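You operate a simulated robot arm through the tools that you are given. There is no shell and no other tool.

You are at the controls of a simulated robot arm. One attempt, no reset.

JOB
Bake a waffle on setting 1, with batter to the line.
Fine: pour first, spill nothing, put the jug back; shut and lock the lid, then set the dial; hands off the steam at the rim; at the green lamp turn the dial to off. Set down upright: batter jug.

It is judged by the outcome, as a careful person would: the job done as asked, and still so three seconds after it is handed in. It fails if anything else is knocked over, pushed out of place, dropped, spilled or broken. Lids that push on must go on centred and level and be pressed home; caps that screw on are set level and turned clockwise until they are tight.

ROBOT AND FRAMES
A 6-joint arm with a four-finger gripper on a trunk, on a base that drives. Base frame: it is fixed to the floor where the robot stands at the start and does not move with it; the origin is under the middle of the robot, x ahead of it, y to its left, z up. Lengths are in mm, angles in degrees, forces in N, time in s.
With the tool pointing down near the work surface it reaches from about 300 to 700 mm from the robot's upright axis, wherever it stands. Its first joint turns from -166.0 to 166.0 degrees. Places, roughly: batter jug [2750, 250, 1000]; dial of the waffle maker [3100, 400, 1200]; latch of the waffle maker [3000, 400, 1200]; lid of the waffle maker [3100, 300, 1200]; waffle maker (15x25x16 cm) [3100, 300, 900]. Payload 3.43 kg.
Tool frame: the origin (TCP) lies between the finger pads and is the grasp point; the fingertips stand 30 mm ahead of it; z points along the fingers, y is the line along which they close. Largest opening 120 mm; the body of the gripper starts 85 mm behind the TCP.
Orientation is that of the tool frame in the base frame, as a unit quaternion [x, y, z, w]. With the fingers straight down and closing along the base's y, the tool's x points along the base's -x, its y along +y and its z along -z.

CONTROLS
- The arm moves only by the tool move_arm. Its argument "plan" is one flat list of numbers, 7 for each row, row after row: the turn, a rotation vector about the tool's x, y, z in degrees, then the shift along the tool's x, y, z in mm, then the gripper command, from -1 (shut) to 1 (fully open), values between in proportion. In form: [ax, ay, az, tx, ty, tz, hand, ax, ay, az, tx, ty, tz, hand, ...]. A call has 1 to 20 rows; each row is the pose to reach, as a shift and turn from the pose commanded when the call began, along the tool's axes at that moment. Rows are played at 5 a second. More than 50 mm and 8.6 degrees between two rows, or a gripper value outside its range, and nothing of the call is played. A pose out of reach is approached as far as the arm can. The call stops where the force on the tool passes 40 N (or 10 N more than at its start, if that is more) or the arm is blocked; 0.2 s more then pass. Each finger halts on what it meets, pressing with about 23 N; the grip force reading is that of the motor and also rises with nothing between the fingers. The clock runs only during rows and for 0.2 s after the last one: add rows that repeat a pose to give the fingers time. It gives the time, the measured TCP pose, the force on the tool (base axes), the opening and the grip force at its end, in the units of the frame above (readings bear some noise), with the torque about the TCP (base axes, N m) and any sound that the robot's microphone picked up, and new pictures: "pictures" is both (left out), scene, wrist or none.
- Cameras (640 x 400 px; columns grow to the right, rows downward): "scene" is now at [64.8, 135.5, 1704.3]; the picture's right is [-0.06, -1.00, 0.00], its down [-0.60, 0.04, -0.80] and it looks along [0.80, -0.05, -0.60] (base axes); focal length 269 px, centre (320, 200). "wrist" rides on the gripper at [71, -17, -121] in the tool frame; the picture's right is [0.23, 0.97, 0.00], its down [-0.81, 0.19, -0.55] and it looks along [-0.54, 0.13, 0.83] (tool axes); focal length 275 px, centre (320, 200). There is no depth. A picture from a camera that has moved, and an enlarged one, comes with that camera's place and axes in the base frame and with its lens.
- lift_body(by): slides the trunk up (or, below 0, down) by that many mm; the arm and the scene camera ride with it, the base frame stays. It gives what a move gives, with no picture.
- base_move(legs): drives the robot by 1 to 6 legs, each [ahead, left, turn to the left] in mm, mm and degrees, along the robot's own axes; the way and the turn of a leg run together, so that a leg with both is an arc; at most 1500 mm and 180 degrees a leg. The arm and the cameras ride along, it lands a little off, and it stops where it bumps. It gives what a move gives, and a new picture of the scene camera.
- pan_tilt(pan, tilt): turns the head with the scene camera to pan (to the left, within 120 degrees either way) and tilt (down, from -29 to 69), counted from straight ahead of the robot. It gives what a move gives, and a new picture of the scene camera.
- close_up(camera, box): a new picture of the part [left, top, right, bottom] of that camera's present view, enlarged. The clock stands still meanwhile.
- close_job(): hands the job in; it is judged then, once.

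Places have to be worked out from the pictures, the camera data and where the tool is seen. Open the gripper and draw the arm clear of the work before you hand the job in, unless the task says otherwise.

The tools are called after "Call:" as name(argument=value, ...) on one line, values as JSON. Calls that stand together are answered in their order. move_arm: Moves the arm, as the interface text tells. Its arguments: {"type":"object","properties":{"plan":{"type":"array"},"pictures":{"type":"string","enum":["both","scene","wrist","none"]}},"required":["plan"]} The other tools are called the same way: lift_body (by) slides the trunk up or down; base_move (legs) drives the base; pan_tilt (pan, tilt) turns the head that bears the scene camera; close_up (camera, box) takes an enlarged picture of a part of a camera's view; close_job () hands the job in.

At the start:

```text
time: 0.0
tool_pos: [449.8, -174.6, 1157.2]
tcp_rot: [0.0, 1.0, 0.0, 0.0]
ft_force: [0.0, 0.4, 0.4]
ft_torque: [0.01, 0.0, 0.02]
finger_gap: 119.9
gripper_force: 0.2
trunk travel left (down, up): [-200.0, 240.0]
robot x, y, heading: [-0.4, -2.0, 0.1]
head pan, tilt: [-3.4, 37.0]
```

scene: 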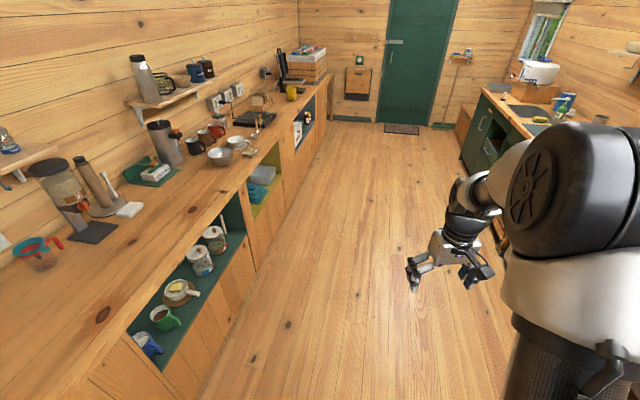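
wrist: 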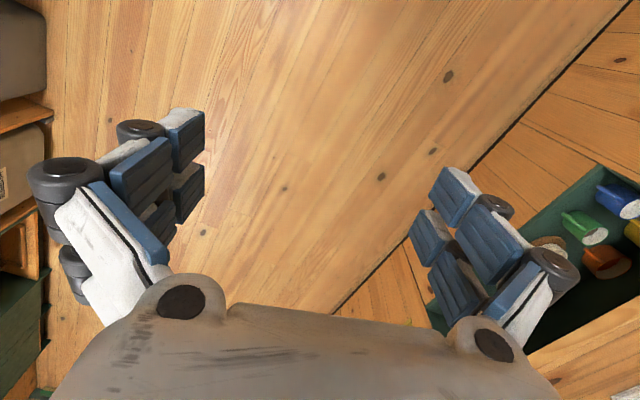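

The scene shows a long counter on the left with appliances; I first look closer at the far part where the waffle maker and jug should be.

Call:
close_up(camera="scene", box=[180, 40, 340, 140])

Call:
close_up(camera="scene", box=[440, 40, 640, 165])

```text
4.00 times, centred on (260, 90) of scene
camera zoom: at [64.8, 135.5, 1704.3], right [-0.06, -1.0, 0.0], down [-0.6, 0.04, -0.8], along [0.8, -0.05, -0.6], focal length 1076 px, centre (560, 640)
```

zoom: 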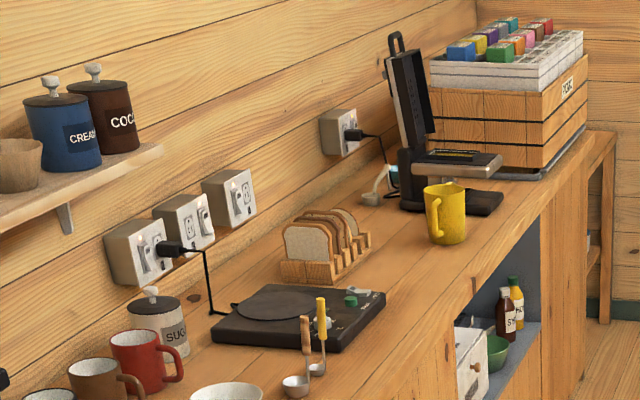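

```text
3.20 times, centred on (540, 102) of scene
camera zoom: at [64.8, 135.5, 1704.3], right [-0.06, -1.0, 0.0], down [-0.6, 0.04, -0.8], along [0.8, -0.05, -0.6], focal length 860 px, centre (-384, 512)
```

zoom: 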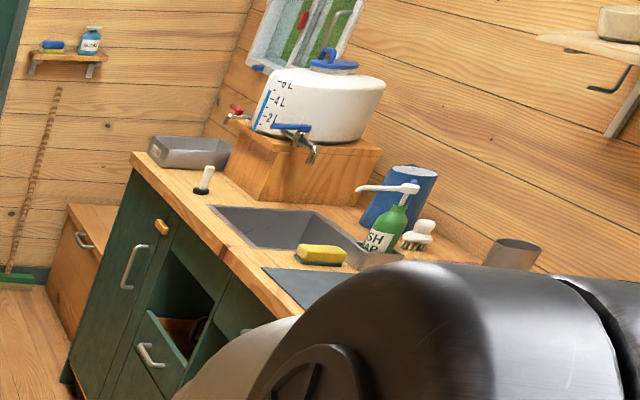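

The waffle maker (lid standing open, hinge to the wall) and the yellow batter jug are at the far end of the left counter; the counter edge runs about -17.5° to x. I drive to about [2660, -370] and turn to face the counter.

Call:
base_move(legs=[[1330, -185, 0], [1330, -185, 0], [0, 0, 72.5]])

```text
time: 16.1
tool_pos: [2955.2, -57.0, 1158.5]
tcp_rot: [-0.57, 0.822, 0.0, 0.0]
ft_force: [0.0, -1.2, -0.4]
ft_torque: [0.0, -0.02, -0.01]
finger_gap: 120.0
gripper_force: 0.0
trunk travel left (down, up): [-200.0, 240.0]
robot x, y, heading: [2629.4, -418.6, 69.6]
head pan, tilt: [-3.4, 37.0]
camera scene: at [2528.8, -306.8, 1704.3], right [0.91, -0.4, 0.0], down [-0.24, -0.55, -0.8], along [0.32, 0.73, -0.6], focal length 269 px, centre (320, 200)
```

scene: 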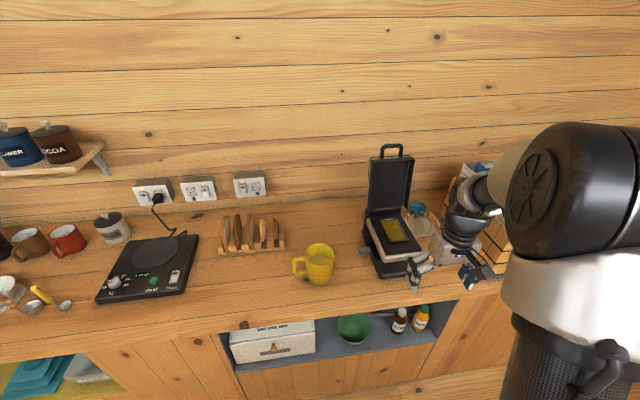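

The robot faces the counter. I take close-ups of the jug and waffle maker.

Call:
close_up(camera="scene", box=[340, 130, 468, 290])

Call:
close_up(camera="scene", box=[270, 220, 366, 300])

```text
2.50 times, centred on (404, 210) of scene
camera zoom: at [2528.8, -306.8, 1704.3], right [0.91, -0.4, 0.0], down [-0.24, -0.55, -0.8], along [0.32, 0.73, -0.6], focal length 672 px, centre (110, 175)
```

zoom: 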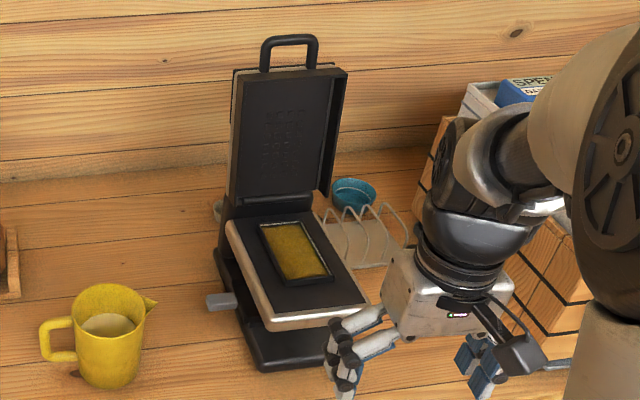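

```text
5.00 times, centred on (318, 260) of scene
camera zoom: at [2528.8, -306.8, 1704.3], right [0.91, -0.4, 0.0], down [-0.24, -0.55, -0.8], along [0.32, 0.73, -0.6], focal length 1344 px, centre (330, -100)
```

zoom: 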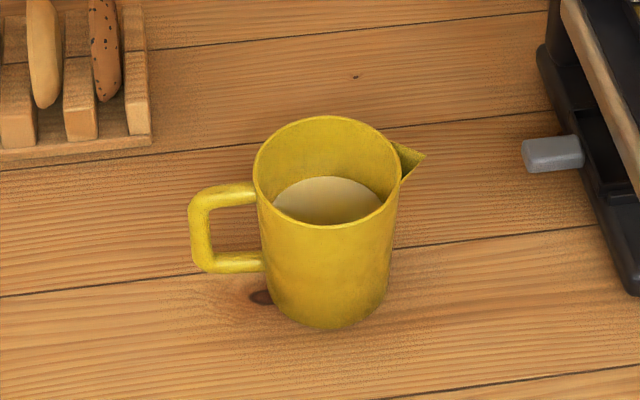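

The jug (~[2774, 257]) has its spout toward the waffle maker. I raise the tool and turn it 90° so that the fingers close across the spout line, then drive closer.

Call:
move_arm(plan=[0, 0, 8, 0, 0, -20, 1, 0, 0, 16, 0, 0, -40, 1, 0, 0, 24, 0, 0, -60, 1, 0, 0, 32, 0, 0, -80, 1, 0, 0, 40, 0, 0, -100, 1, 0, 0, 48, 0, 0, -100, 1, 0, 0, 56, 0, 0, -100, 1, 0, 0, 64, 0, 0, -100, 1, 0, 0, 72, 0, 0, -100, 1, 0, 0, 80, 0, 0, -100, 1, 0, 0, 88, 0, 0, -100, 1, 0, 0, 90, 0, 0, -100, 1], pictures="none")

Call:
base_move(legs=[[190, -147, 3]])

```text
time: 18.7
tool_pos: [2954.8, -55.8, 1258.8]
tcp_rot: [0.179, 0.984, 0.0, -0.001]
ft_force: [-1.0, 0.7, 0.7]
ft_torque: [-0.01, 0.0, -0.02]
finger_gap: 120.0
gripper_force: 0.2
trunk travel left (down, up): [-200.0, 240.0]
robot x, y, heading: [2634.6, -419.0, 69.4]
head pan, tilt: [-3.4, 37.0]
```

```text
time: 20.5
tool_pos: [3136.7, 95.5, 1258.1]
tcp_rot: [0.151, 0.989, 0.001, 0.001]
ft_force: [1.6, -0.8, -0.8]
ft_torque: [-0.06, 0.02, 0.01]
finger_gap: 119.8
gripper_force: 0.1
trunk travel left (down, up): [-200.0, 240.0]
robot x, y, heading: [2836.4, -284.3, 72.8]
head pan, tilt: [-3.4, 37.0]
camera scene: at [2725.4, -177.1, 1704.3], right [0.94, -0.35, 0.0], down [-0.21, -0.56, -0.8], along [0.28, 0.75, -0.6], focal length 269 px, centre (320, 200)
```

scene: 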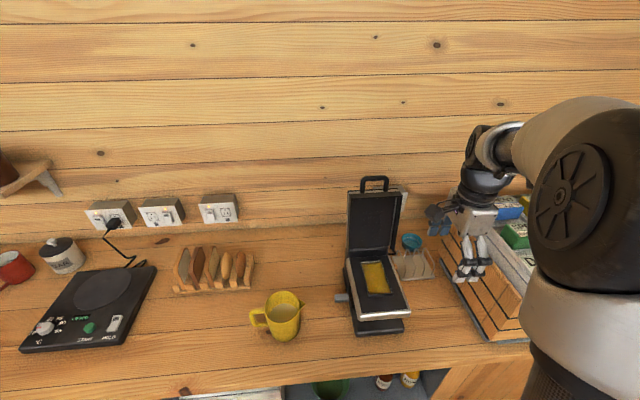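

Now nearer. Close-ups of the waffle maker and jug for geometry.

Call:
close_up(camera="scene", box=[320, 165, 440, 240])

Call:
close_up(camera="scene", box=[320, 245, 440, 345])

Call:
close_up(camera="scene", box=[230, 275, 326, 355])

Call:
close_up(camera="wrist", box=[0, 0, 640, 400])

```text
5.33 times, centred on (380, 202) of scene
camera zoom: at [2725.4, -177.1, 1704.3], right [0.94, -0.35, 0.0], down [-0.21, -0.56, -0.8], along [0.28, 0.75, -0.6], focal length 1434 px, centre (0, 187)
```

zoom: 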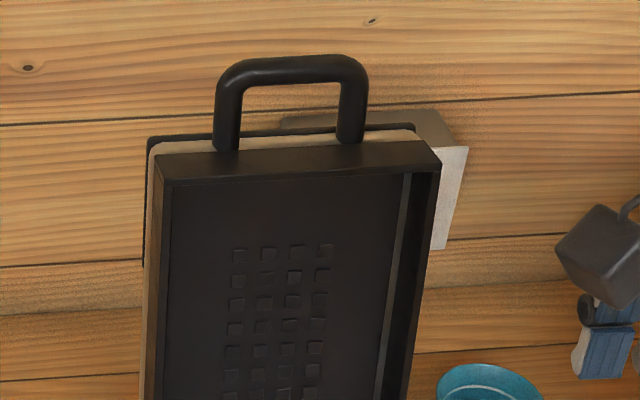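

```text
4.00 times, centred on (380, 295) of scene
camera zoom: at [2725.4, -177.1, 1704.3], right [0.94, -0.35, 0.0], down [-0.21, -0.56, -0.8], along [0.28, 0.75, -0.6], focal length 1076 px, centre (80, -180)
```

zoom: 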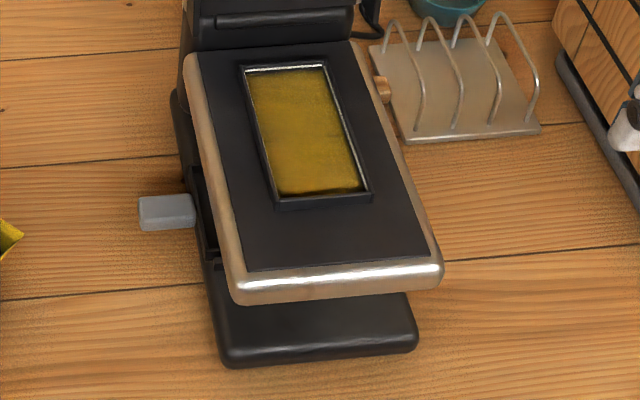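

```text
5.00 times, centred on (278, 315) of scene
camera zoom: at [2725.4, -177.1, 1704.3], right [0.94, -0.35, 0.0], down [-0.21, -0.56, -0.8], along [0.28, 0.75, -0.6], focal length 1344 px, centre (530, -375)
```

zoom: 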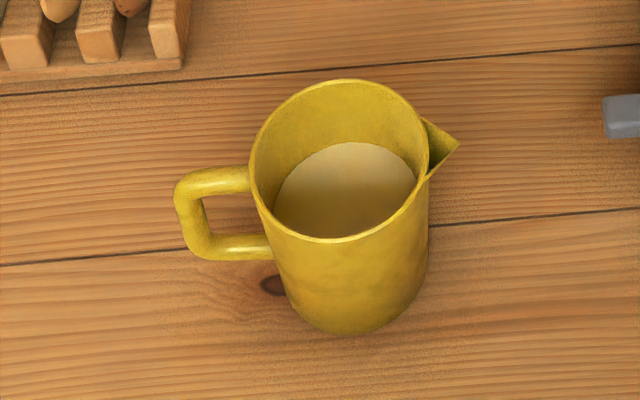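

```text
1.00 times, centred on (320, 200) of wrist (not enlarged: the box is as wide or as high as the picture)
camera zoom: at [3062.7, 100.8, 1378.4], right [0.07, 1.0, 0.0], down [0.83, -0.06, 0.55], along [0.55, -0.04, -0.83], focal length 275 px, centre (320, 200)
```

zoom: 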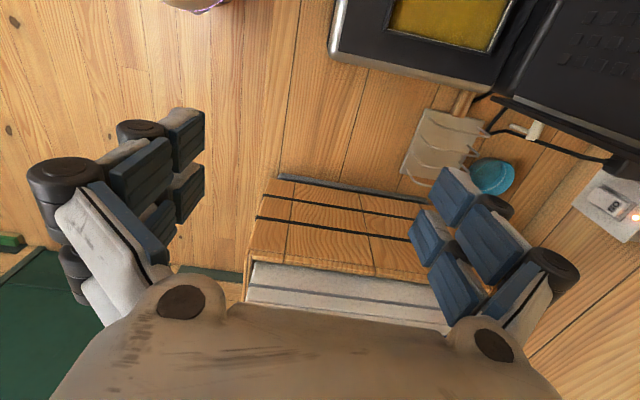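

Triangulating from both views: jug centre ≈ [2773, 250], rim ≈ z 1018, counter ≈ 900, spout direction ≈ -15.5°; plate ≈ z 1015, cavity centre ≈ [3068, 246]. I move the open gripper to above the jug and check.

Call:
move_arm(plan=[0, 0, 0, 40, 4, 0, 1, 0, 0, 0, 85, 8, 0, 1, 0, 0, 0, 130, 13, 0, 1, 0, 0, 0, 175, 17, 0, 1, 0, 0, 0, 220, 22, 0, 1, 0, 0, 0, 265, 26, 0, 1, 0, 0, 0, 310, 31, 0, 1, 0, 0, 0, 355, 36, 0, 1, 0, 0, -1.8, 393, 40, 0, 1, 0, 0, -1.8, 393, 40, 40, 1, 0, 0, -1.8, 393, 40, 70, 1, 0, 0, -1.8, 393, 40, 70, 1])

```text
time: 23.1
tool_pos: [2771.6, 250.0, 1188.0]
tcp_rot: [0.136, 0.991, 0.0, 0.0]
ft_force: [-0.3, 0.1, -0.4]
ft_torque: [0.04, 0.01, 0.02]
finger_gap: 120.0
gripper_force: 0.1
trunk travel left (down, up): [-200.0, 240.0]
robot x, y, heading: [2837.4, -281.5, 72.3]
head pan, tilt: [-3.4, 37.0]
camera scene: at [2724.7, -178.2, 1704.3], right [0.94, -0.35, 0.0], down [-0.21, -0.56, -0.8], along [0.28, 0.75, -0.6], focal length 269 px, centre (320, 200)
camera wrist: at [2698.0, 253.1, 1309.2], right [0.04, 1.0, 0.0], down [0.83, -0.03, 0.55], along [0.55, -0.02, -0.83], focal length 275 px, centre (320, 200)
```

scene: 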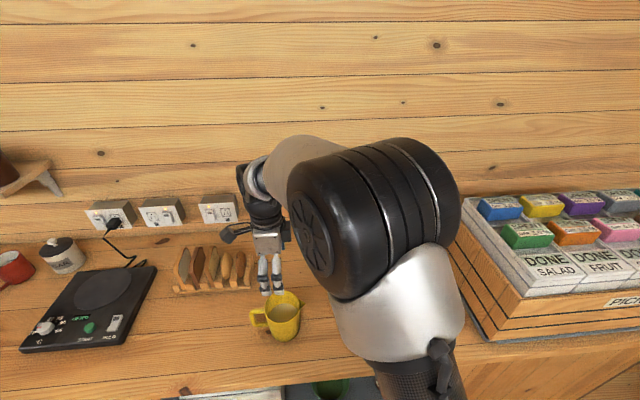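
wrist: 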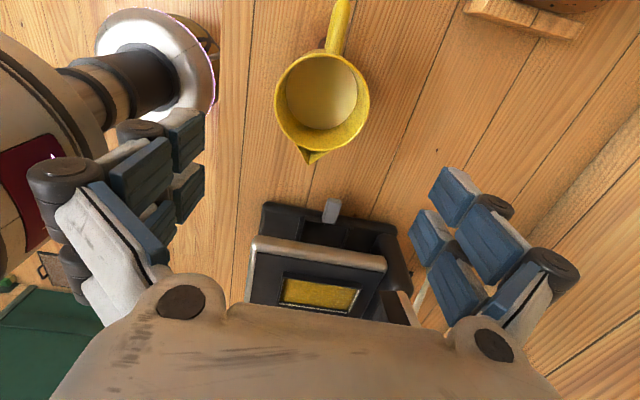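

The wrist view confirms the jug at ≈[2772.5, 252] and puts the cavity frame top at ≈ z 1037, centre ≈ [3059, 237]. The arm would hide the cavity from the head camera here, so I shift the base 150 mm to the right before grasping.

Call:
base_move(legs=[[0, -150, 1.5]])

```text
time: 24.4
tool_pos: [2906.7, 205.7, 1190.5]
tcp_rot: [0.123, 0.992, 0.0, 0.0]
ft_force: [0.7, 0.7, -0.6]
ft_torque: [-0.03, 0.06, -0.01]
finger_gap: 120.0
gripper_force: 0.1
trunk travel left (down, up): [-200.0, 240.0]
robot x, y, heading: [2981.8, -323.5, 74.0]
head pan, tilt: [-3.4, 37.0]
camera scene: at [2868.7, -224.4, 1704.4], right [0.94, -0.33, 0.0], down [-0.2, -0.57, -0.8], along [0.26, 0.75, -0.6], focal length 269 px, centre (320, 200)
```

scene: 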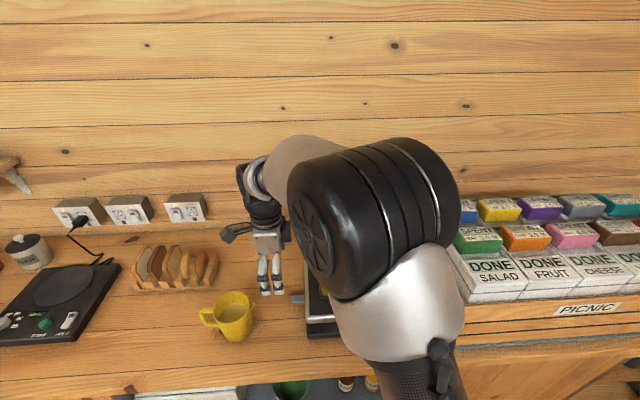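

I move back above the jug and lower to tips just above the rim to check centring.

Call:
move_arm(plan=[0, 0, 0.5, 45, 4, 0, 1, 0, 0, 1, 90, 8, 0, 1, 0, 0, 1.4, 141, 12, 0, 1, 0, 0, 1.4, 141, 12, 45, 1, 0, 0, 1.4, 141, 12, 90, 1, 0, 0, 1.4, 141, 12, 110, 1, 0, 0, 1.4, 141, 12, 110, 1])

```text
refused: row 3 steps farther than a row can; nothing moved
```

Row step was slightly too long; I resend with smaller steps.

Call:
move_arm(plan=[0, 0, 0.5, 36, 3, 0, 1, 0, 0, 1, 72, 6, 0, 1, 0, 0, 1.4, 108, 9, 0, 1, 0, 0, 1.4, 141, 12, 0, 1, 0, 0, 1.4, 141, 12, 40, 1, 0, 0, 1.4, 141, 12, 80, 1, 0, 0, 1.4, 141, 12, 110, 1, 0, 0, 1.4, 141, 12, 110, 1])

```text
time: 26.2
tool_pos: [2770.3, 252.4, 1076.4]
tcp_rot: [0.135, 0.991, -0.001, 0.0]
ft_force: [0.7, 0.2, 0.0]
ft_torque: [0.01, -0.01, 0.0]
finger_gap: 120.0
gripper_force: 0.1
trunk travel left (down, up): [-200.0, 240.0]
robot x, y, heading: [2980.2, -326.9, 74.1]
head pan, tilt: [-3.4, 37.0]
camera scene: at [2867.4, -224.3, 1704.3], right [0.94, -0.33, 0.0], down [-0.2, -0.57, -0.8], along [0.27, 0.75, -0.6], focal length 269 px, centre (320, 200)
camera wrist: at [2695.9, 255.3, 1197.2], right [0.04, 1.0, 0.0], down [0.83, -0.03, 0.55], along [0.55, -0.02, -0.83], focal length 275 px, centre (320, 200)
```

scene: 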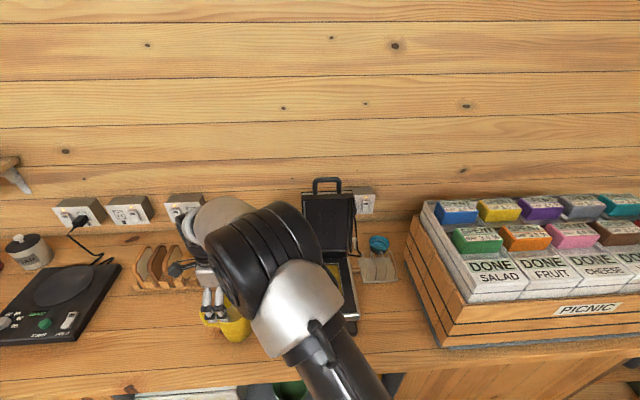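
wrist: 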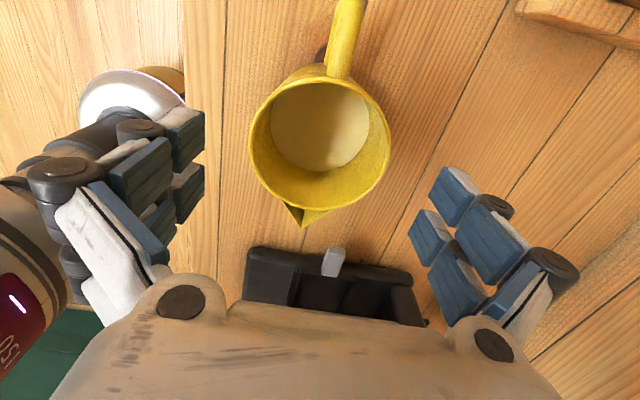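

Rim centre triangulates to [2772.6, 253], well between the fingers. I descend to TCP z≈962 and close.

Call:
move_arm(plan=[0, 0, 0, -2, 0, 30, 1, 0, 0, 0, -2, 0, 60, 1, 0, 0, 0, -2, 0, 90, 1, 0, 0, 0, -2, 0, 114, 1, 0, 0, 0, -2, 0, 114, 1, 0, 0, 0, -2, 0, 114, 0.8, 0, 0, 0, -2, 0, 114, 0.6, 0, 0, 0, -2, 0, 114, 0.4, 0, 0, 0, -2, 0, 114, 0.2, 0, 0, 0, -2, 0, 114, 0.0, 0, 0, 0, -2, 0, 114, -1, 0, 0, 0, -2, 0, 114, -1])

```text
time: 28.9
tool_pos: [2772.4, 252.0, 965.7]
tcp_rot: [0.136, 0.991, 0.002, -0.001]
ft_force: [-0.3, 6.9, 18.1]
ft_torque: [-0.08, 0.08, -0.06]
finger_gap: 94.8
gripper_force: 22.7
trunk travel left (down, up): [-200.0, 240.0]
robot x, y, heading: [2982.5, -325.4, 74.1]
head pan, tilt: [-3.4, 37.0]
camera scene: at [2868.0, -224.7, 1704.5], right [0.94, -0.33, 0.0], down [-0.2, -0.57, -0.8], along [0.27, 0.75, -0.6], focal length 269 px, centre (320, 200)
camera wrist: at [2698.9, 254.3, 1085.8], right [0.04, 1.0, 0.0], down [0.83, -0.04, 0.55], along [0.55, -0.02, -0.83], focal length 275 px, centre (320, 200)
```

scene: 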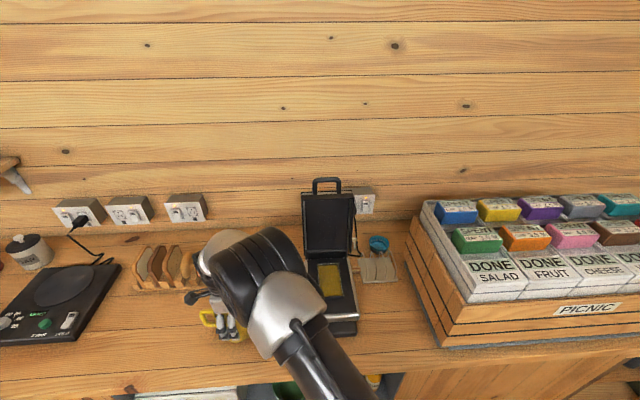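
wrist: 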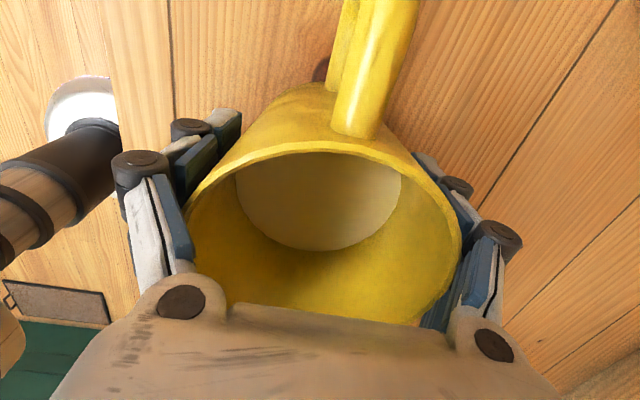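

Gripped at 94.8 mm with 23 N. I lift slowly 30 mm and check the forces.

Call:
move_arm(plan=[0, 0, 0, 0, 0, -5, -1, 0, 0, 0, 0, 0, -10, -1, 0, 0, 0, 0, 0, -20, -1, 0, 0, 0, 0, 0, -30, -1, 0, 0, 0, 0, 0, -30, -1])

```text
time: 30.1
tool_pos: [2773.2, 250.8, 994.6]
tcp_rot: [0.135, 0.991, -0.002, 0.001]
ft_force: [-0.1, -0.4, -4.8]
ft_torque: [-0.04, -0.06, 0.0]
finger_gap: 94.1
gripper_force: 22.8
trunk travel left (down, up): [-200.0, 240.0]
robot x, y, heading: [2980.5, -323.9, 74.0]
head pan, tilt: [-3.4, 37.0]
camera scene: at [2867.1, -223.4, 1704.2], right [0.94, -0.33, 0.0], down [-0.2, -0.57, -0.8], along [0.27, 0.75, -0.6], focal length 269 px, centre (320, 200)
camera wrist: at [2699.3, 254.1, 1114.8], right [0.04, 1.0, 0.0], down [0.83, -0.03, 0.55], along [0.55, -0.02, -0.83], focal length 275 px, centre (320, 200)
```

scene: 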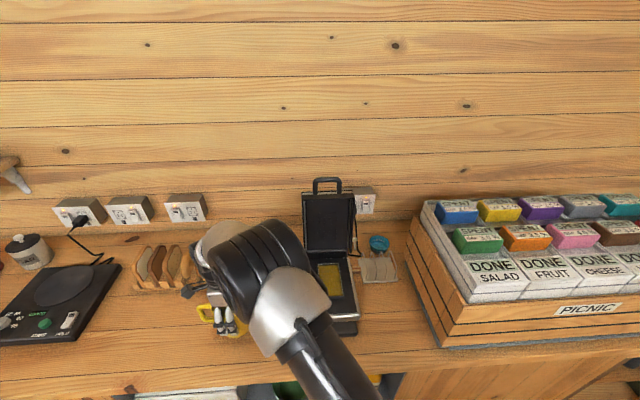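
wrist: 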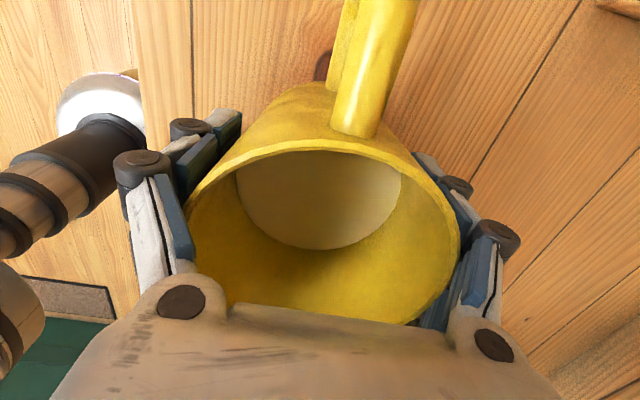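

Jug held (≈0.49 kg). I raise it and carry it level to beside the cavity (TCP about [2962, 243, 1135]).

Call:
move_arm(plan=[0, 0, 0, 0, 0, -15, -1, 0, 0, 0, 0, 0, -40, -1, 0, 0, 0, 0, 0, -65, -1, 0, 0, 0, 0, 0, -90, -1, 0, 0, 0, 0, 0, -115, -1, 0, 0, 0, -5, 2, -135, -1, 0, 0, 0, -20, 6, -141, -1, 0, 0, 0, -45, 12, -141, -1, 0, 0, 0, -70, 18, -141, -1, 0, 0, 0, -95, 24, -141, -1, 0, 0, 0, -120, 30, -141, -1, 0, 0, 0, -145, 36, -141, -1, 0, 0, 0, -165, 40, -141, -1, 0, 0, 0, -179, 42, -141, -1, 0, 0, 0, -184, 43, -141, -1, 0, 0, 0, -184, 43, -141, -1])

```text
time: 33.5
tool_pos: [2961.3, 242.4, 1135.7]
tcp_rot: [0.136, 0.991, 0.0, 0.0]
ft_force: [-0.1, 0.1, -5.6]
ft_torque: [-0.01, -0.07, 0.01]
finger_gap: 93.6
gripper_force: 22.9
trunk travel left (down, up): [-200.0, 240.0]
robot x, y, heading: [2979.7, -327.9, 74.0]
head pan, tilt: [-3.4, 37.0]
camera scene: at [2867.3, -223.5, 1704.2], right [0.94, -0.33, 0.0], down [-0.2, -0.57, -0.8], along [0.27, 0.75, -0.6], focal length 269 px, centre (320, 200)
camera wrist: at [2887.9, 245.9, 1256.3], right [0.04, 1.0, 0.0], down [0.83, -0.03, 0.55], along [0.55, -0.02, -0.83], focal length 275 px, centre (320, 200)
```

scene: 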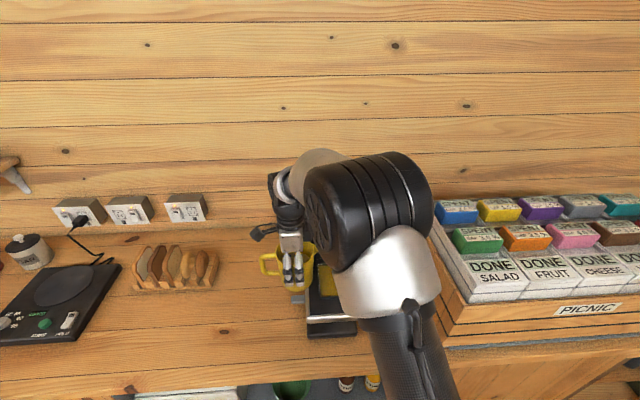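
wrist: 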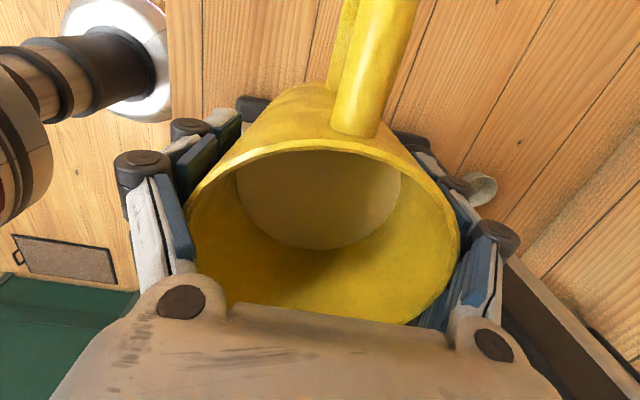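

The elbow hides half the cavity from the head camera, so I move the arm 130 mm left and then shift the base 130 mm right so the jug ends in about the same place with a freer view.

Call:
move_arm(plan=[0, 0, 0, 8, 0, 0, -1, 0, 0, 0, 30, 0, 0, -1, 0, 0, 0, 55, 0, 0, -1, 0, 0, 0, 80, 0, 0, -1, 0, 0, 0, 105, 0, 0, -1, 0, 0, 0, 122, 0, 0, -1, 0, 0, 0, 130, 0, 0, -1, 0, 0, 0, 130, 0, 0, -1], pictures="none")

Call:
base_move(legs=[[0, -130, 0]])

```text
time: 35.2
tool_pos: [2835.5, 277.7, 1135.6]
tcp_rot: [0.136, 0.991, 0.001, 0.0]
ft_force: [0.7, -0.7, -4.6]
ft_torque: [-0.04, -0.07, 0.01]
finger_gap: 93.8
gripper_force: 23.0
trunk travel left (down, up): [-200.0, 240.0]
robot x, y, heading: [2981.1, -324.8, 73.9]
head pan, tilt: [-3.4, 37.0]
```

```text
time: 36.5
tool_pos: [2961.7, 242.2, 1136.9]
tcp_rot: [0.136, 0.991, 0.0, 0.0]
ft_force: [1.5, -0.1, -4.6]
ft_torque: [0.0, 0.02, 0.01]
finger_gap: 93.6
gripper_force: 23.0
trunk travel left (down, up): [-200.0, 240.0]
robot x, y, heading: [3108.5, -361.4, 74.0]
head pan, tilt: [-3.4, 37.0]
camera scene: at [2993.9, -260.0, 1704.4], right [0.94, -0.33, 0.0], down [-0.2, -0.57, -0.8], along [0.26, 0.75, -0.6], focal length 269 px, centre (320, 200)
```

scene: 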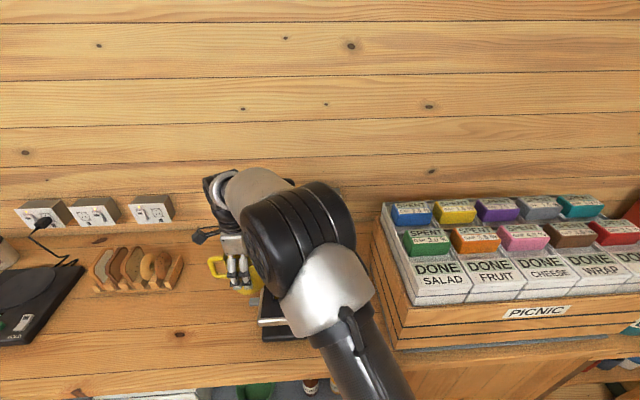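

The elbow now leans across the view, but tilting will swing the wrist to the right; I tilt 35° (below the pouring onset) at this height and look.

Call:
move_arm(plan=[0, 4, 0, 0, 0, 0, -1, 0, 9, 0, 0, 0, 0, -1, 0, 14, 0, 0, 0, 0, -1, 0, 19, 0, 0, 0, 0, -1, 0, 24, 0, 0, 0, 0, -1, 0, 29, 0, 0, 0, 0, -1, 0, 33, 0, 0, 0, 0, -1, 0, 35, 0, 0, 0, 0, -1, 0, 35, 0, 0, 0, 0, -1])

```text
time: 38.5
tool_pos: [2961.7, 242.7, 1134.8]
tcp_rot: [0.13, 0.945, 0.041, -0.298]
ft_force: [0.5, 0.4, -4.0]
ft_torque: [0.01, -0.11, 0.03]
finger_gap: 94.0
gripper_force: 22.8
trunk travel left (down, up): [-200.0, 240.0]
robot x, y, heading: [3102.8, -361.7, 74.0]
head pan, tilt: [-3.4, 37.0]
camera scene: at [2992.3, -259.4, 1704.2], right [0.94, -0.33, 0.0], down [-0.2, -0.57, -0.8], along [0.27, 0.75, -0.6], focal length 269 px, centre (320, 200)
camera wrist: at [2966.6, 222.3, 1275.2], right [0.08, 0.99, 0.13], down [1.0, -0.08, -0.01], along [0.0, 0.13, -0.99], focal length 275 px, centre (320, 200)
```

scene: 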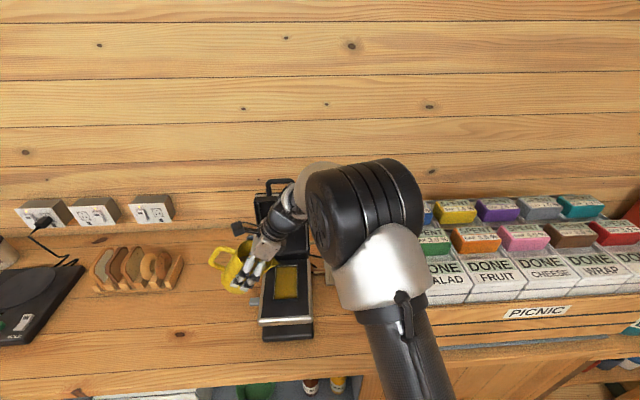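
wrist: 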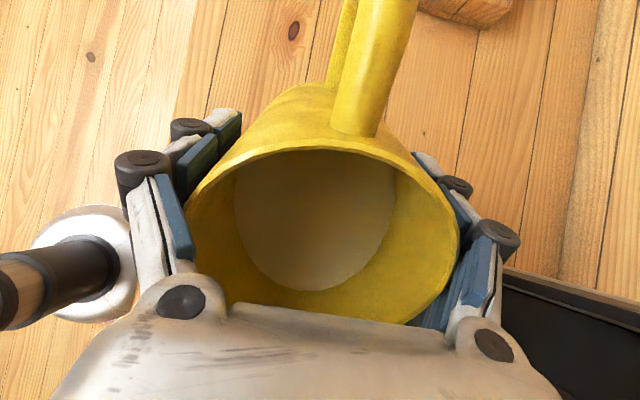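

Excellent: now the cavity is fully visible. I zoom in on it to see the line inside and check the spout position.

Call:
close_up(camera="scene", box=[256, 255, 320, 305])

Call:
close_up(camera="scene", box=[200, 225, 328, 305])

```text
8.00 times, centred on (288, 280) of scene
camera zoom: at [2992.3, -259.4, 1704.2], right [0.94, -0.33, 0.0], down [-0.2, -0.57, -0.8], along [0.27, 0.75, -0.6], focal length 2151 px, centre (576, -440)
```

zoom: 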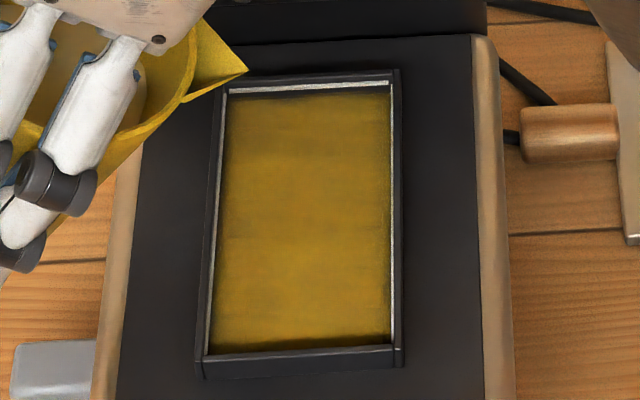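

```text
5.00 times, centred on (264, 265) of scene
camera zoom: at [2992.3, -259.4, 1704.2], right [0.94, -0.33, 0.0], down [-0.2, -0.57, -0.8], along [0.27, 0.75, -0.6], focal length 1344 px, centre (600, -125)
```

zoom: 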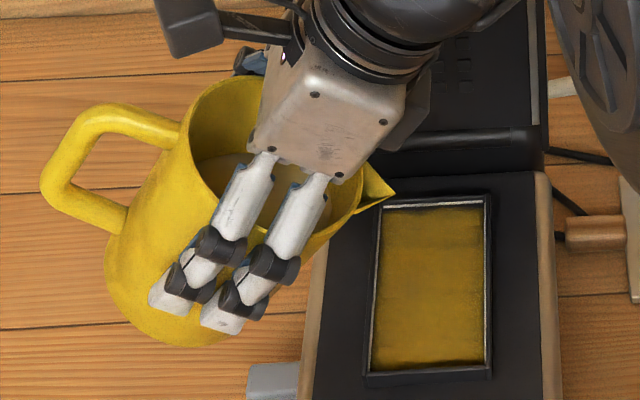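

The light strip running around the cavity's inner walls is the fill line. The spout tip matches my model exactly ([3045, 220, 1138]); I lower it to about 45 mm above the cavity with 40° tilt.

Call:
move_arm(plan=[0, 1, 0, -7, 0, 10, -1, 0, 2, 0, -14, 0, 20, -1, 0, 3, 0, -21, 0, 30, -1, 0, 4, 0, -28.7, 0, 41, -1, 0, 5, 0, -28.7, 0, 41, -1, 0, 5, 0, -28.7, 0, 41, -1], pictures="none")

Call:
close_up(camera="scene", box=[200, 225, 328, 305])

```text
time: 39.9
tool_pos: [2961.8, 243.4, 1086.5]
tcp_rot: [0.128, 0.931, 0.046, -0.339]
ft_force: [-0.1, 0.8, -4.7]
ft_torque: [-0.04, -0.06, 0.0]
finger_gap: 93.6
gripper_force: 22.7
trunk travel left (down, up): [-200.0, 240.0]
robot x, y, heading: [3107.9, -360.1, 74.0]
head pan, tilt: [-3.4, 37.0]
```

```text
5.00 times, centred on (264, 265) of scene
camera zoom: at [2992.3, -259.3, 1704.2], right [0.94, -0.33, 0.0], down [-0.2, -0.57, -0.8], along [0.27, 0.75, -0.6], focal length 1344 px, centre (600, -125)
```

zoom: 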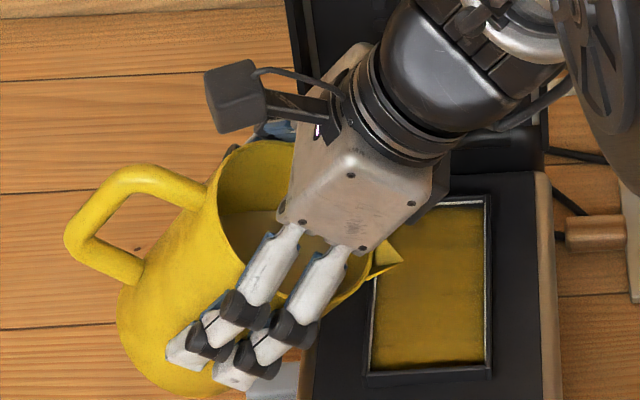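

Spout tip is at ≈[3044, 218, 1082], inside the cavity's outline. I tilt on to 44° keeping the tip fixed and look.

Call:
move_arm(plan=[0, 1, 0, 1, 0, -1.2, -1, 0, 2, 0, 1.9, 0, -2.3, -1, 0, 3, 0, 2.7, 0, -3.6, -1, 0, 4, 0, 3.5, 0, -4.9, -1, 0, 4, 0, 3.5, 0, -4.9, -1], pictures="none")

Call:
close_up(camera="scene", box=[232, 245, 328, 305])

```text
time: 41.1
tool_pos: [2961.9, 240.5, 1091.2]
tcp_rot: [0.127, 0.918, 0.051, -0.372]
ft_force: [-1.1, 1.0, -4.5]
ft_torque: [-0.04, -0.1, 0.04]
finger_gap: 93.6
gripper_force: 22.8
trunk travel left (down, up): [-200.0, 240.0]
robot x, y, heading: [3103.5, -360.5, 74.2]
head pan, tilt: [-3.4, 37.0]
```

```text
6.67 times, centred on (280, 275) of scene
camera zoom: at [2992.3, -259.4, 1704.2], right [0.94, -0.33, 0.0], down [-0.2, -0.57, -0.8], along [0.27, 0.75, -0.6], focal length 1793 px, centre (587, -300)
```

zoom: 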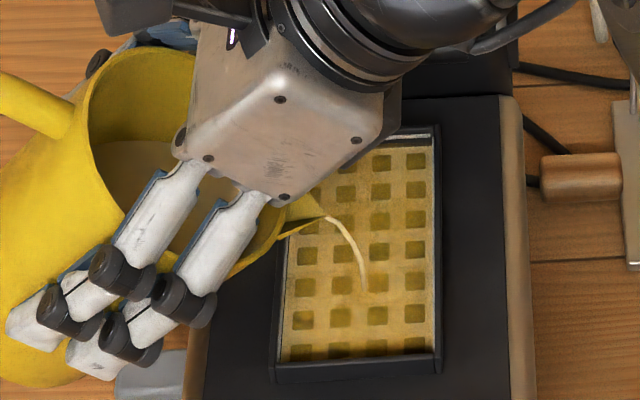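

A thin stream is pouring, landing inside the cavity. I hold this tilt for under a second and look again.

Call:
move_arm(plan=[0, 0, 0, 0, 0, 0, -1, 0, 0, 0, 0, 0, 0, -1, 0, 0, 0, 0, 0, 0, -1], pictures="none")

Call:
close_up(camera="scene", box=[232, 245, 328, 305])

```text
time: 41.9
tool_pos: [2962.0, 241.2, 1091.5]
tcp_rot: [0.127, 0.918, 0.051, -0.372]
ft_force: [-0.3, 0.1, -3.7]
ft_torque: [-0.01, -0.1, 0.01]
finger_gap: 92.4
gripper_force: 22.7
trunk travel left (down, up): [-200.0, 240.0]
robot x, y, heading: [3110.3, -361.7, 74.0]
head pan, tilt: [-3.4, 37.0]
```

```text
6.67 times, centred on (280, 275) of scene
camera zoom: at [2992.3, -259.4, 1704.2], right [0.94, -0.33, 0.0], down [-0.2, -0.57, -0.8], along [0.27, 0.75, -0.6], focal length 1793 px, centre (587, -300)
```

zoom: 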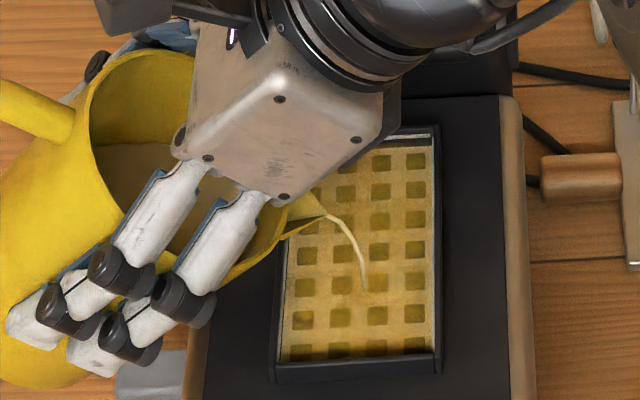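

Still pouring thinly. I enlarge the back-right corner of the cavity to read the level against the line.

Call:
close_up(camera="scene", box=[270, 260, 302, 280])

```text
16.00 times, centred on (286, 270) of scene
camera zoom: at [2992.3, -259.4, 1704.2], right [0.94, -0.33, 0.0], down [-0.2, -0.57, -0.8], along [0.27, 0.75, -0.6], focal length 4302 px, centre (864, -920)
```

zoom: 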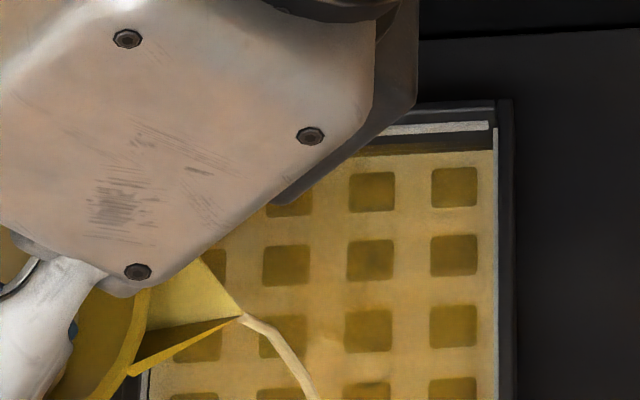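

Level is ~4 mm below the line. The flow is thin, so I tilt 1.5° more and hold about a second.

Call:
move_arm(plan=[0, 0.8, 0, 0.6, 0, -1, -1, 0, 1.5, 0, 1.2, 0, -2, -1, 0, 1.5, 0, 1.2, 0, -2, -1, 0, 1.5, 0, 1.2, 0, -2, -1, 0, 1.5, 0, 1.2, 0, -2, -1], pictures="none")

Call:
close_up(camera="scene", box=[256, 255, 304, 305])

Call:
close_up(camera="scene", box=[270, 260, 302, 280])

```text
time: 43.1
tool_pos: [2962.4, 241.8, 1093.9]
tcp_rot: [0.125, 0.914, 0.052, -0.383]
ft_force: [0.5, 0.2, -4.4]
ft_torque: [-0.01, -0.07, 0.04]
finger_gap: 92.4
gripper_force: 23.5
trunk travel left (down, up): [-200.0, 240.0]
robot x, y, heading: [3104.9, -361.5, 74.1]
head pan, tilt: [-3.4, 37.0]
```

```text
8.00 times, centred on (280, 280) of scene
camera zoom: at [2992.4, -259.4, 1704.2], right [0.94, -0.33, 0.0], down [-0.2, -0.57, -0.8], along [0.27, 0.75, -0.6], focal length 2151 px, centre (640, -440)
```

zoom: 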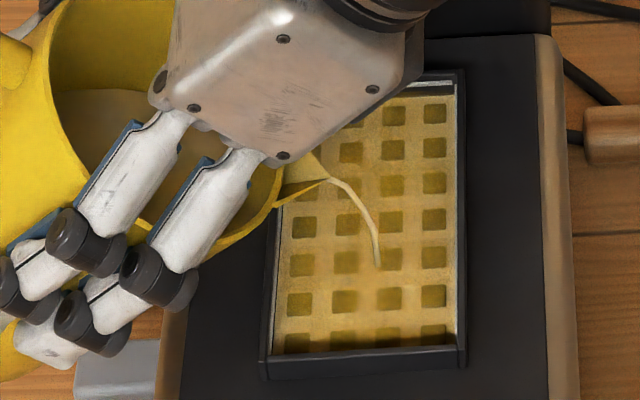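

```text
16.00 times, centred on (286, 270) of scene
camera zoom: at [2992.4, -259.4, 1704.2], right [0.94, -0.33, 0.0], down [-0.2, -0.57, -0.8], along [0.27, 0.75, -0.6], focal length 4302 px, centre (864, -920)
```

zoom: 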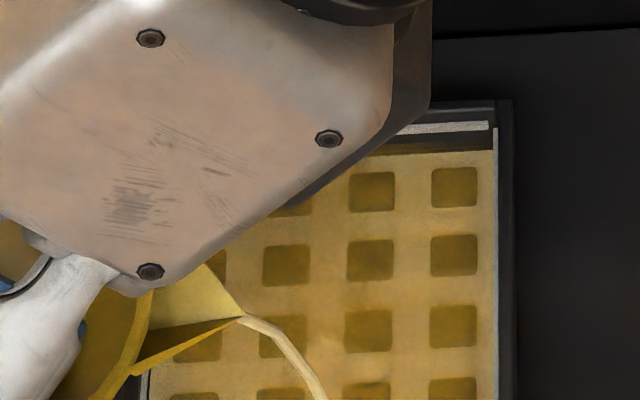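

The batter fills channels between pegs; the level rises slowly. I continue pouring with 2° more tilt for ~1.4 s.

Call:
move_arm(plan=[0, 1, 0, 0.8, 0, -1.3, -1, 0, 2, 0, 1.6, 0, -2.6, -1, 0, 2, 0, 1.6, 0, -2.6, -1, 0, 2, 0, 1.6, 0, -2.6, -1, 0, 2, 0, 1.6, 0, -2.6, -1, 0, 2, 0, 1.6, 0, -2.6, -1, 0, 2, 0, 1.6, 0, -2.6, -1], pictures="none")

Call:
close_up(camera="scene", box=[256, 255, 304, 305])

Call:
close_up(camera="scene", box=[270, 260, 302, 280])

```text
time: 44.7
tool_pos: [2963.5, 241.7, 1098.0]
tcp_rot: [0.124, 0.907, 0.054, -0.399]
ft_force: [0.6, -0.4, -4.3]
ft_torque: [-0.01, -0.05, 0.0]
finger_gap: 92.3
gripper_force: 22.8
trunk travel left (down, up): [-200.0, 240.0]
robot x, y, heading: [3108.0, -359.3, 73.9]
head pan, tilt: [-3.4, 37.0]
```

```text
8.00 times, centred on (280, 280) of scene
camera zoom: at [2992.4, -259.5, 1704.2], right [0.94, -0.33, 0.0], down [-0.2, -0.57, -0.8], along [0.27, 0.75, -0.6], focal length 2151 px, centre (640, -440)
```

zoom: 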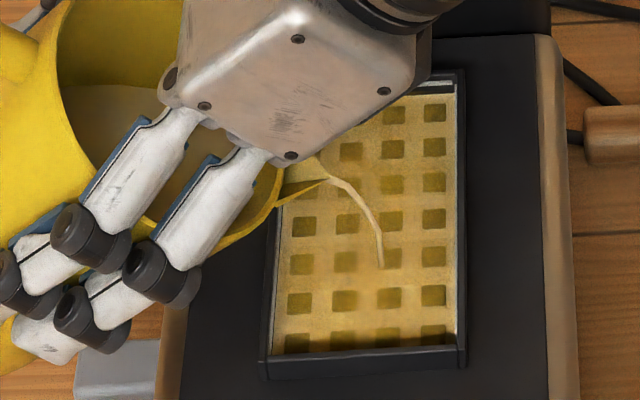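

```text
16.00 times, centred on (286, 270) of scene
camera zoom: at [2992.4, -259.5, 1704.2], right [0.94, -0.33, 0.0], down [-0.2, -0.57, -0.8], along [0.27, 0.75, -0.6], focal length 4302 px, centre (864, -920)
```

zoom: 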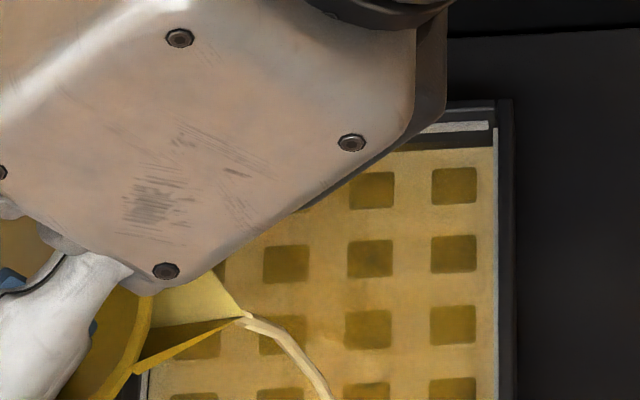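

Level is up about 1 mm. I keep pouring with another 2.5° for ~1.8 s.

Call:
move_arm(plan=[0, 1, 0, 0.8, 0, -1.2, -1, 0, 2, 0, 1.6, 0, -2.4, -1, 0, 2.5, 0, 2.0, 0, -3.0, -1, 0, 2.5, 0, 2.0, 0, -3.0, -1, 0, 2.5, 0, 2.0, 0, -3.0, -1, 0, 2.5, 0, 2.0, 0, -3.0, -1, 0, 2.5, 0, 2.0, 0, -3.0, -1, 0, 2.5, 0, 2.0, 0, -3.0, -1], pictures="none")

Call:
close_up(camera="scene", box=[256, 255, 304, 305])

Call:
close_up(camera="scene", box=[270, 260, 302, 280])

```text
time: 46.5
tool_pos: [2963.4, 241.4, 1100.7]
tcp_rot: [0.123, 0.898, 0.057, -0.419]
ft_force: [-0.7, -0.4, -3.8]
ft_torque: [-0.03, -0.09, 0.03]
finger_gap: 92.2
gripper_force: 23.0
trunk travel left (down, up): [-200.0, 240.0]
robot x, y, heading: [3107.3, -362.8, 74.3]
head pan, tilt: [-3.4, 37.0]
```

```text
8.00 times, centred on (280, 280) of scene
camera zoom: at [2992.4, -259.5, 1704.2], right [0.94, -0.33, 0.0], down [-0.2, -0.57, -0.8], along [0.27, 0.75, -0.6], focal length 2151 px, centre (640, -440)
```

zoom: 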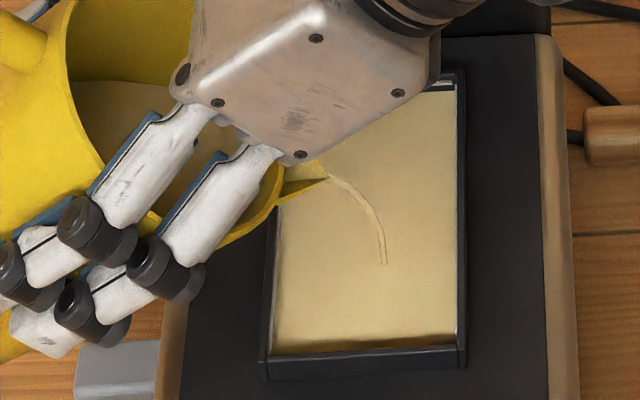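

```text
16.00 times, centred on (286, 270) of scene
camera zoom: at [2992.4, -259.5, 1704.2], right [0.94, -0.33, 0.0], down [-0.2, -0.57, -0.8], along [0.27, 0.75, -0.6], focal length 4302 px, centre (864, -920)
```

zoom: 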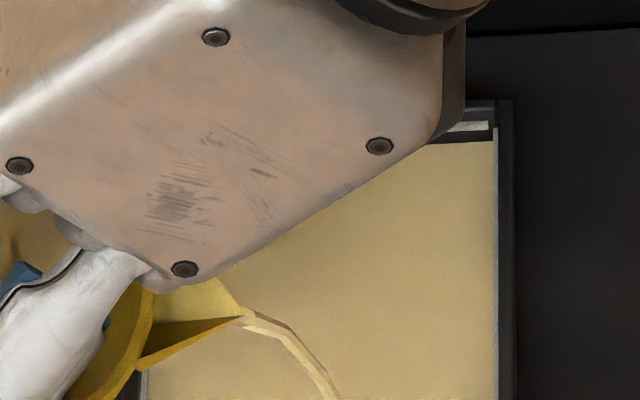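

The pegs are covered; the surface is ~2.5 mm below the line. I hold with 1° more for ~1.6 s.

Call:
move_arm(plan=[0, 1, 0, 0.8, 0, -1.2, -1, 0, 1, 0, 0.8, 0, -1.2, -1, 0, 1, 0, 0.8, 0, -1.2, -1, 0, 1, 0, 0.8, 0, -1.2, -1, 0, 1, 0, 0.8, 0, -1.2, -1, 0, 1, 0, 0.8, 0, -1.2, -1, 0, 1, 0, 0.8, 0, -1.2, -1], pictures="none")

Call:
close_up(camera="scene", box=[256, 255, 304, 305])

Call:
close_up(camera="scene", box=[280, 260, 304, 275])

```text
time: 48.1
tool_pos: [2962.9, 240.9, 1102.3]
tcp_rot: [0.122, 0.894, 0.058, -0.427]
ft_force: [-0.1, 0.2, -4.1]
ft_torque: [-0.01, -0.09, 0.0]
finger_gap: 92.3
gripper_force: 23.0
trunk travel left (down, up): [-200.0, 240.0]
robot x, y, heading: [3103.0, -362.6, 74.1]
head pan, tilt: [-3.4, 37.0]
```

```text
8.00 times, centred on (280, 280) of scene
camera zoom: at [2992.4, -259.5, 1704.2], right [0.94, -0.33, 0.0], down [-0.2, -0.57, -0.8], along [0.27, 0.75, -0.6], focal length 2151 px, centre (640, -440)
```

zoom: 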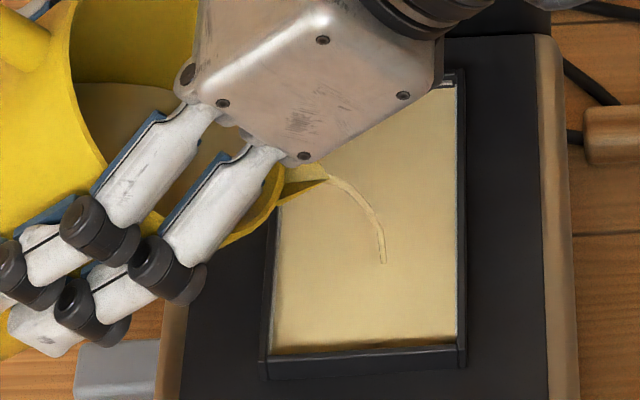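

```text
16.00 times, centred on (292, 268) of scene
camera zoom: at [2992.4, -259.5, 1704.2], right [0.94, -0.33, 0.0], down [-0.2, -0.57, -0.8], along [0.27, 0.75, -0.6], focal length 4302 px, centre (768, -880)
```

zoom: 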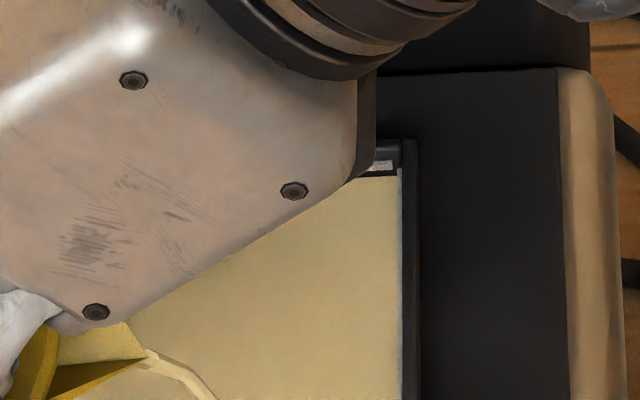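

About 1 mm below the line's lower edge. I pour ~1.2 s more and look again.

Call:
move_arm(plan=[0, 0, 0, 0, 0, 0, -1, 0, 0, 0, 0, 0, 0, -1, 0, 0, 0, 0, 0, 0, -1, 0, 0, 0, 0, 0, 0, -1, 0, 0, 0, 0, 0, 0, -1], pictures="none")

Call:
close_up(camera="scene", box=[280, 260, 304, 275])

Call:
close_up(camera="scene", box=[256, 280, 304, 310])

```text
time: 49.3
tool_pos: [2963.1, 240.5, 1102.5]
tcp_rot: [0.123, 0.895, 0.058, -0.426]
ft_force: [0.1, 0.5, -4.1]
ft_torque: [-0.07, -0.05, 0.02]
finger_gap: 92.4
gripper_force: 23.1
trunk travel left (down, up): [-200.0, 240.0]
robot x, y, heading: [3103.3, -363.2, 74.0]
head pan, tilt: [-3.4, 37.0]
```

```text
16.00 times, centred on (292, 268) of scene
camera zoom: at [2992.4, -259.5, 1704.2], right [0.94, -0.33, 0.0], down [-0.2, -0.57, -0.8], along [0.27, 0.75, -0.6], focal length 4302 px, centre (768, -880)
```

zoom: 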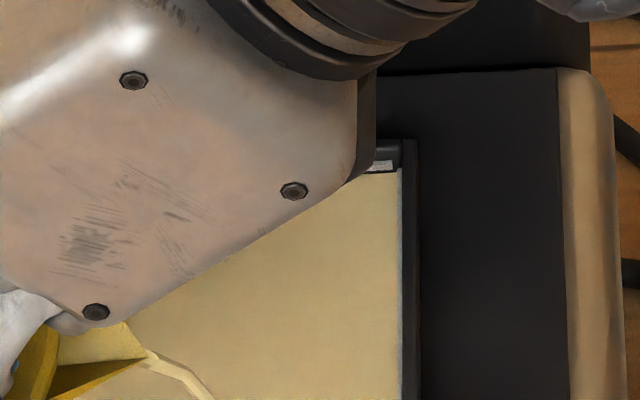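

```text
13.33 times, centred on (280, 295) of scene
camera zoom: at [2992.4, -259.5, 1704.2], right [0.94, -0.33, 0.0], down [-0.2, -0.57, -0.8], along [0.27, 0.75, -0.6], focal length 3585 px, centre (853, -1067)
```

zoom: 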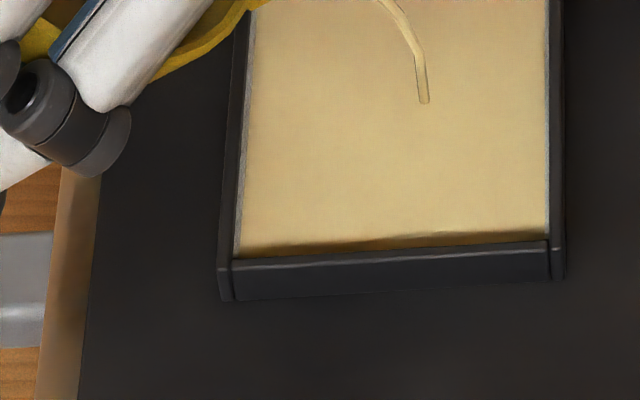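

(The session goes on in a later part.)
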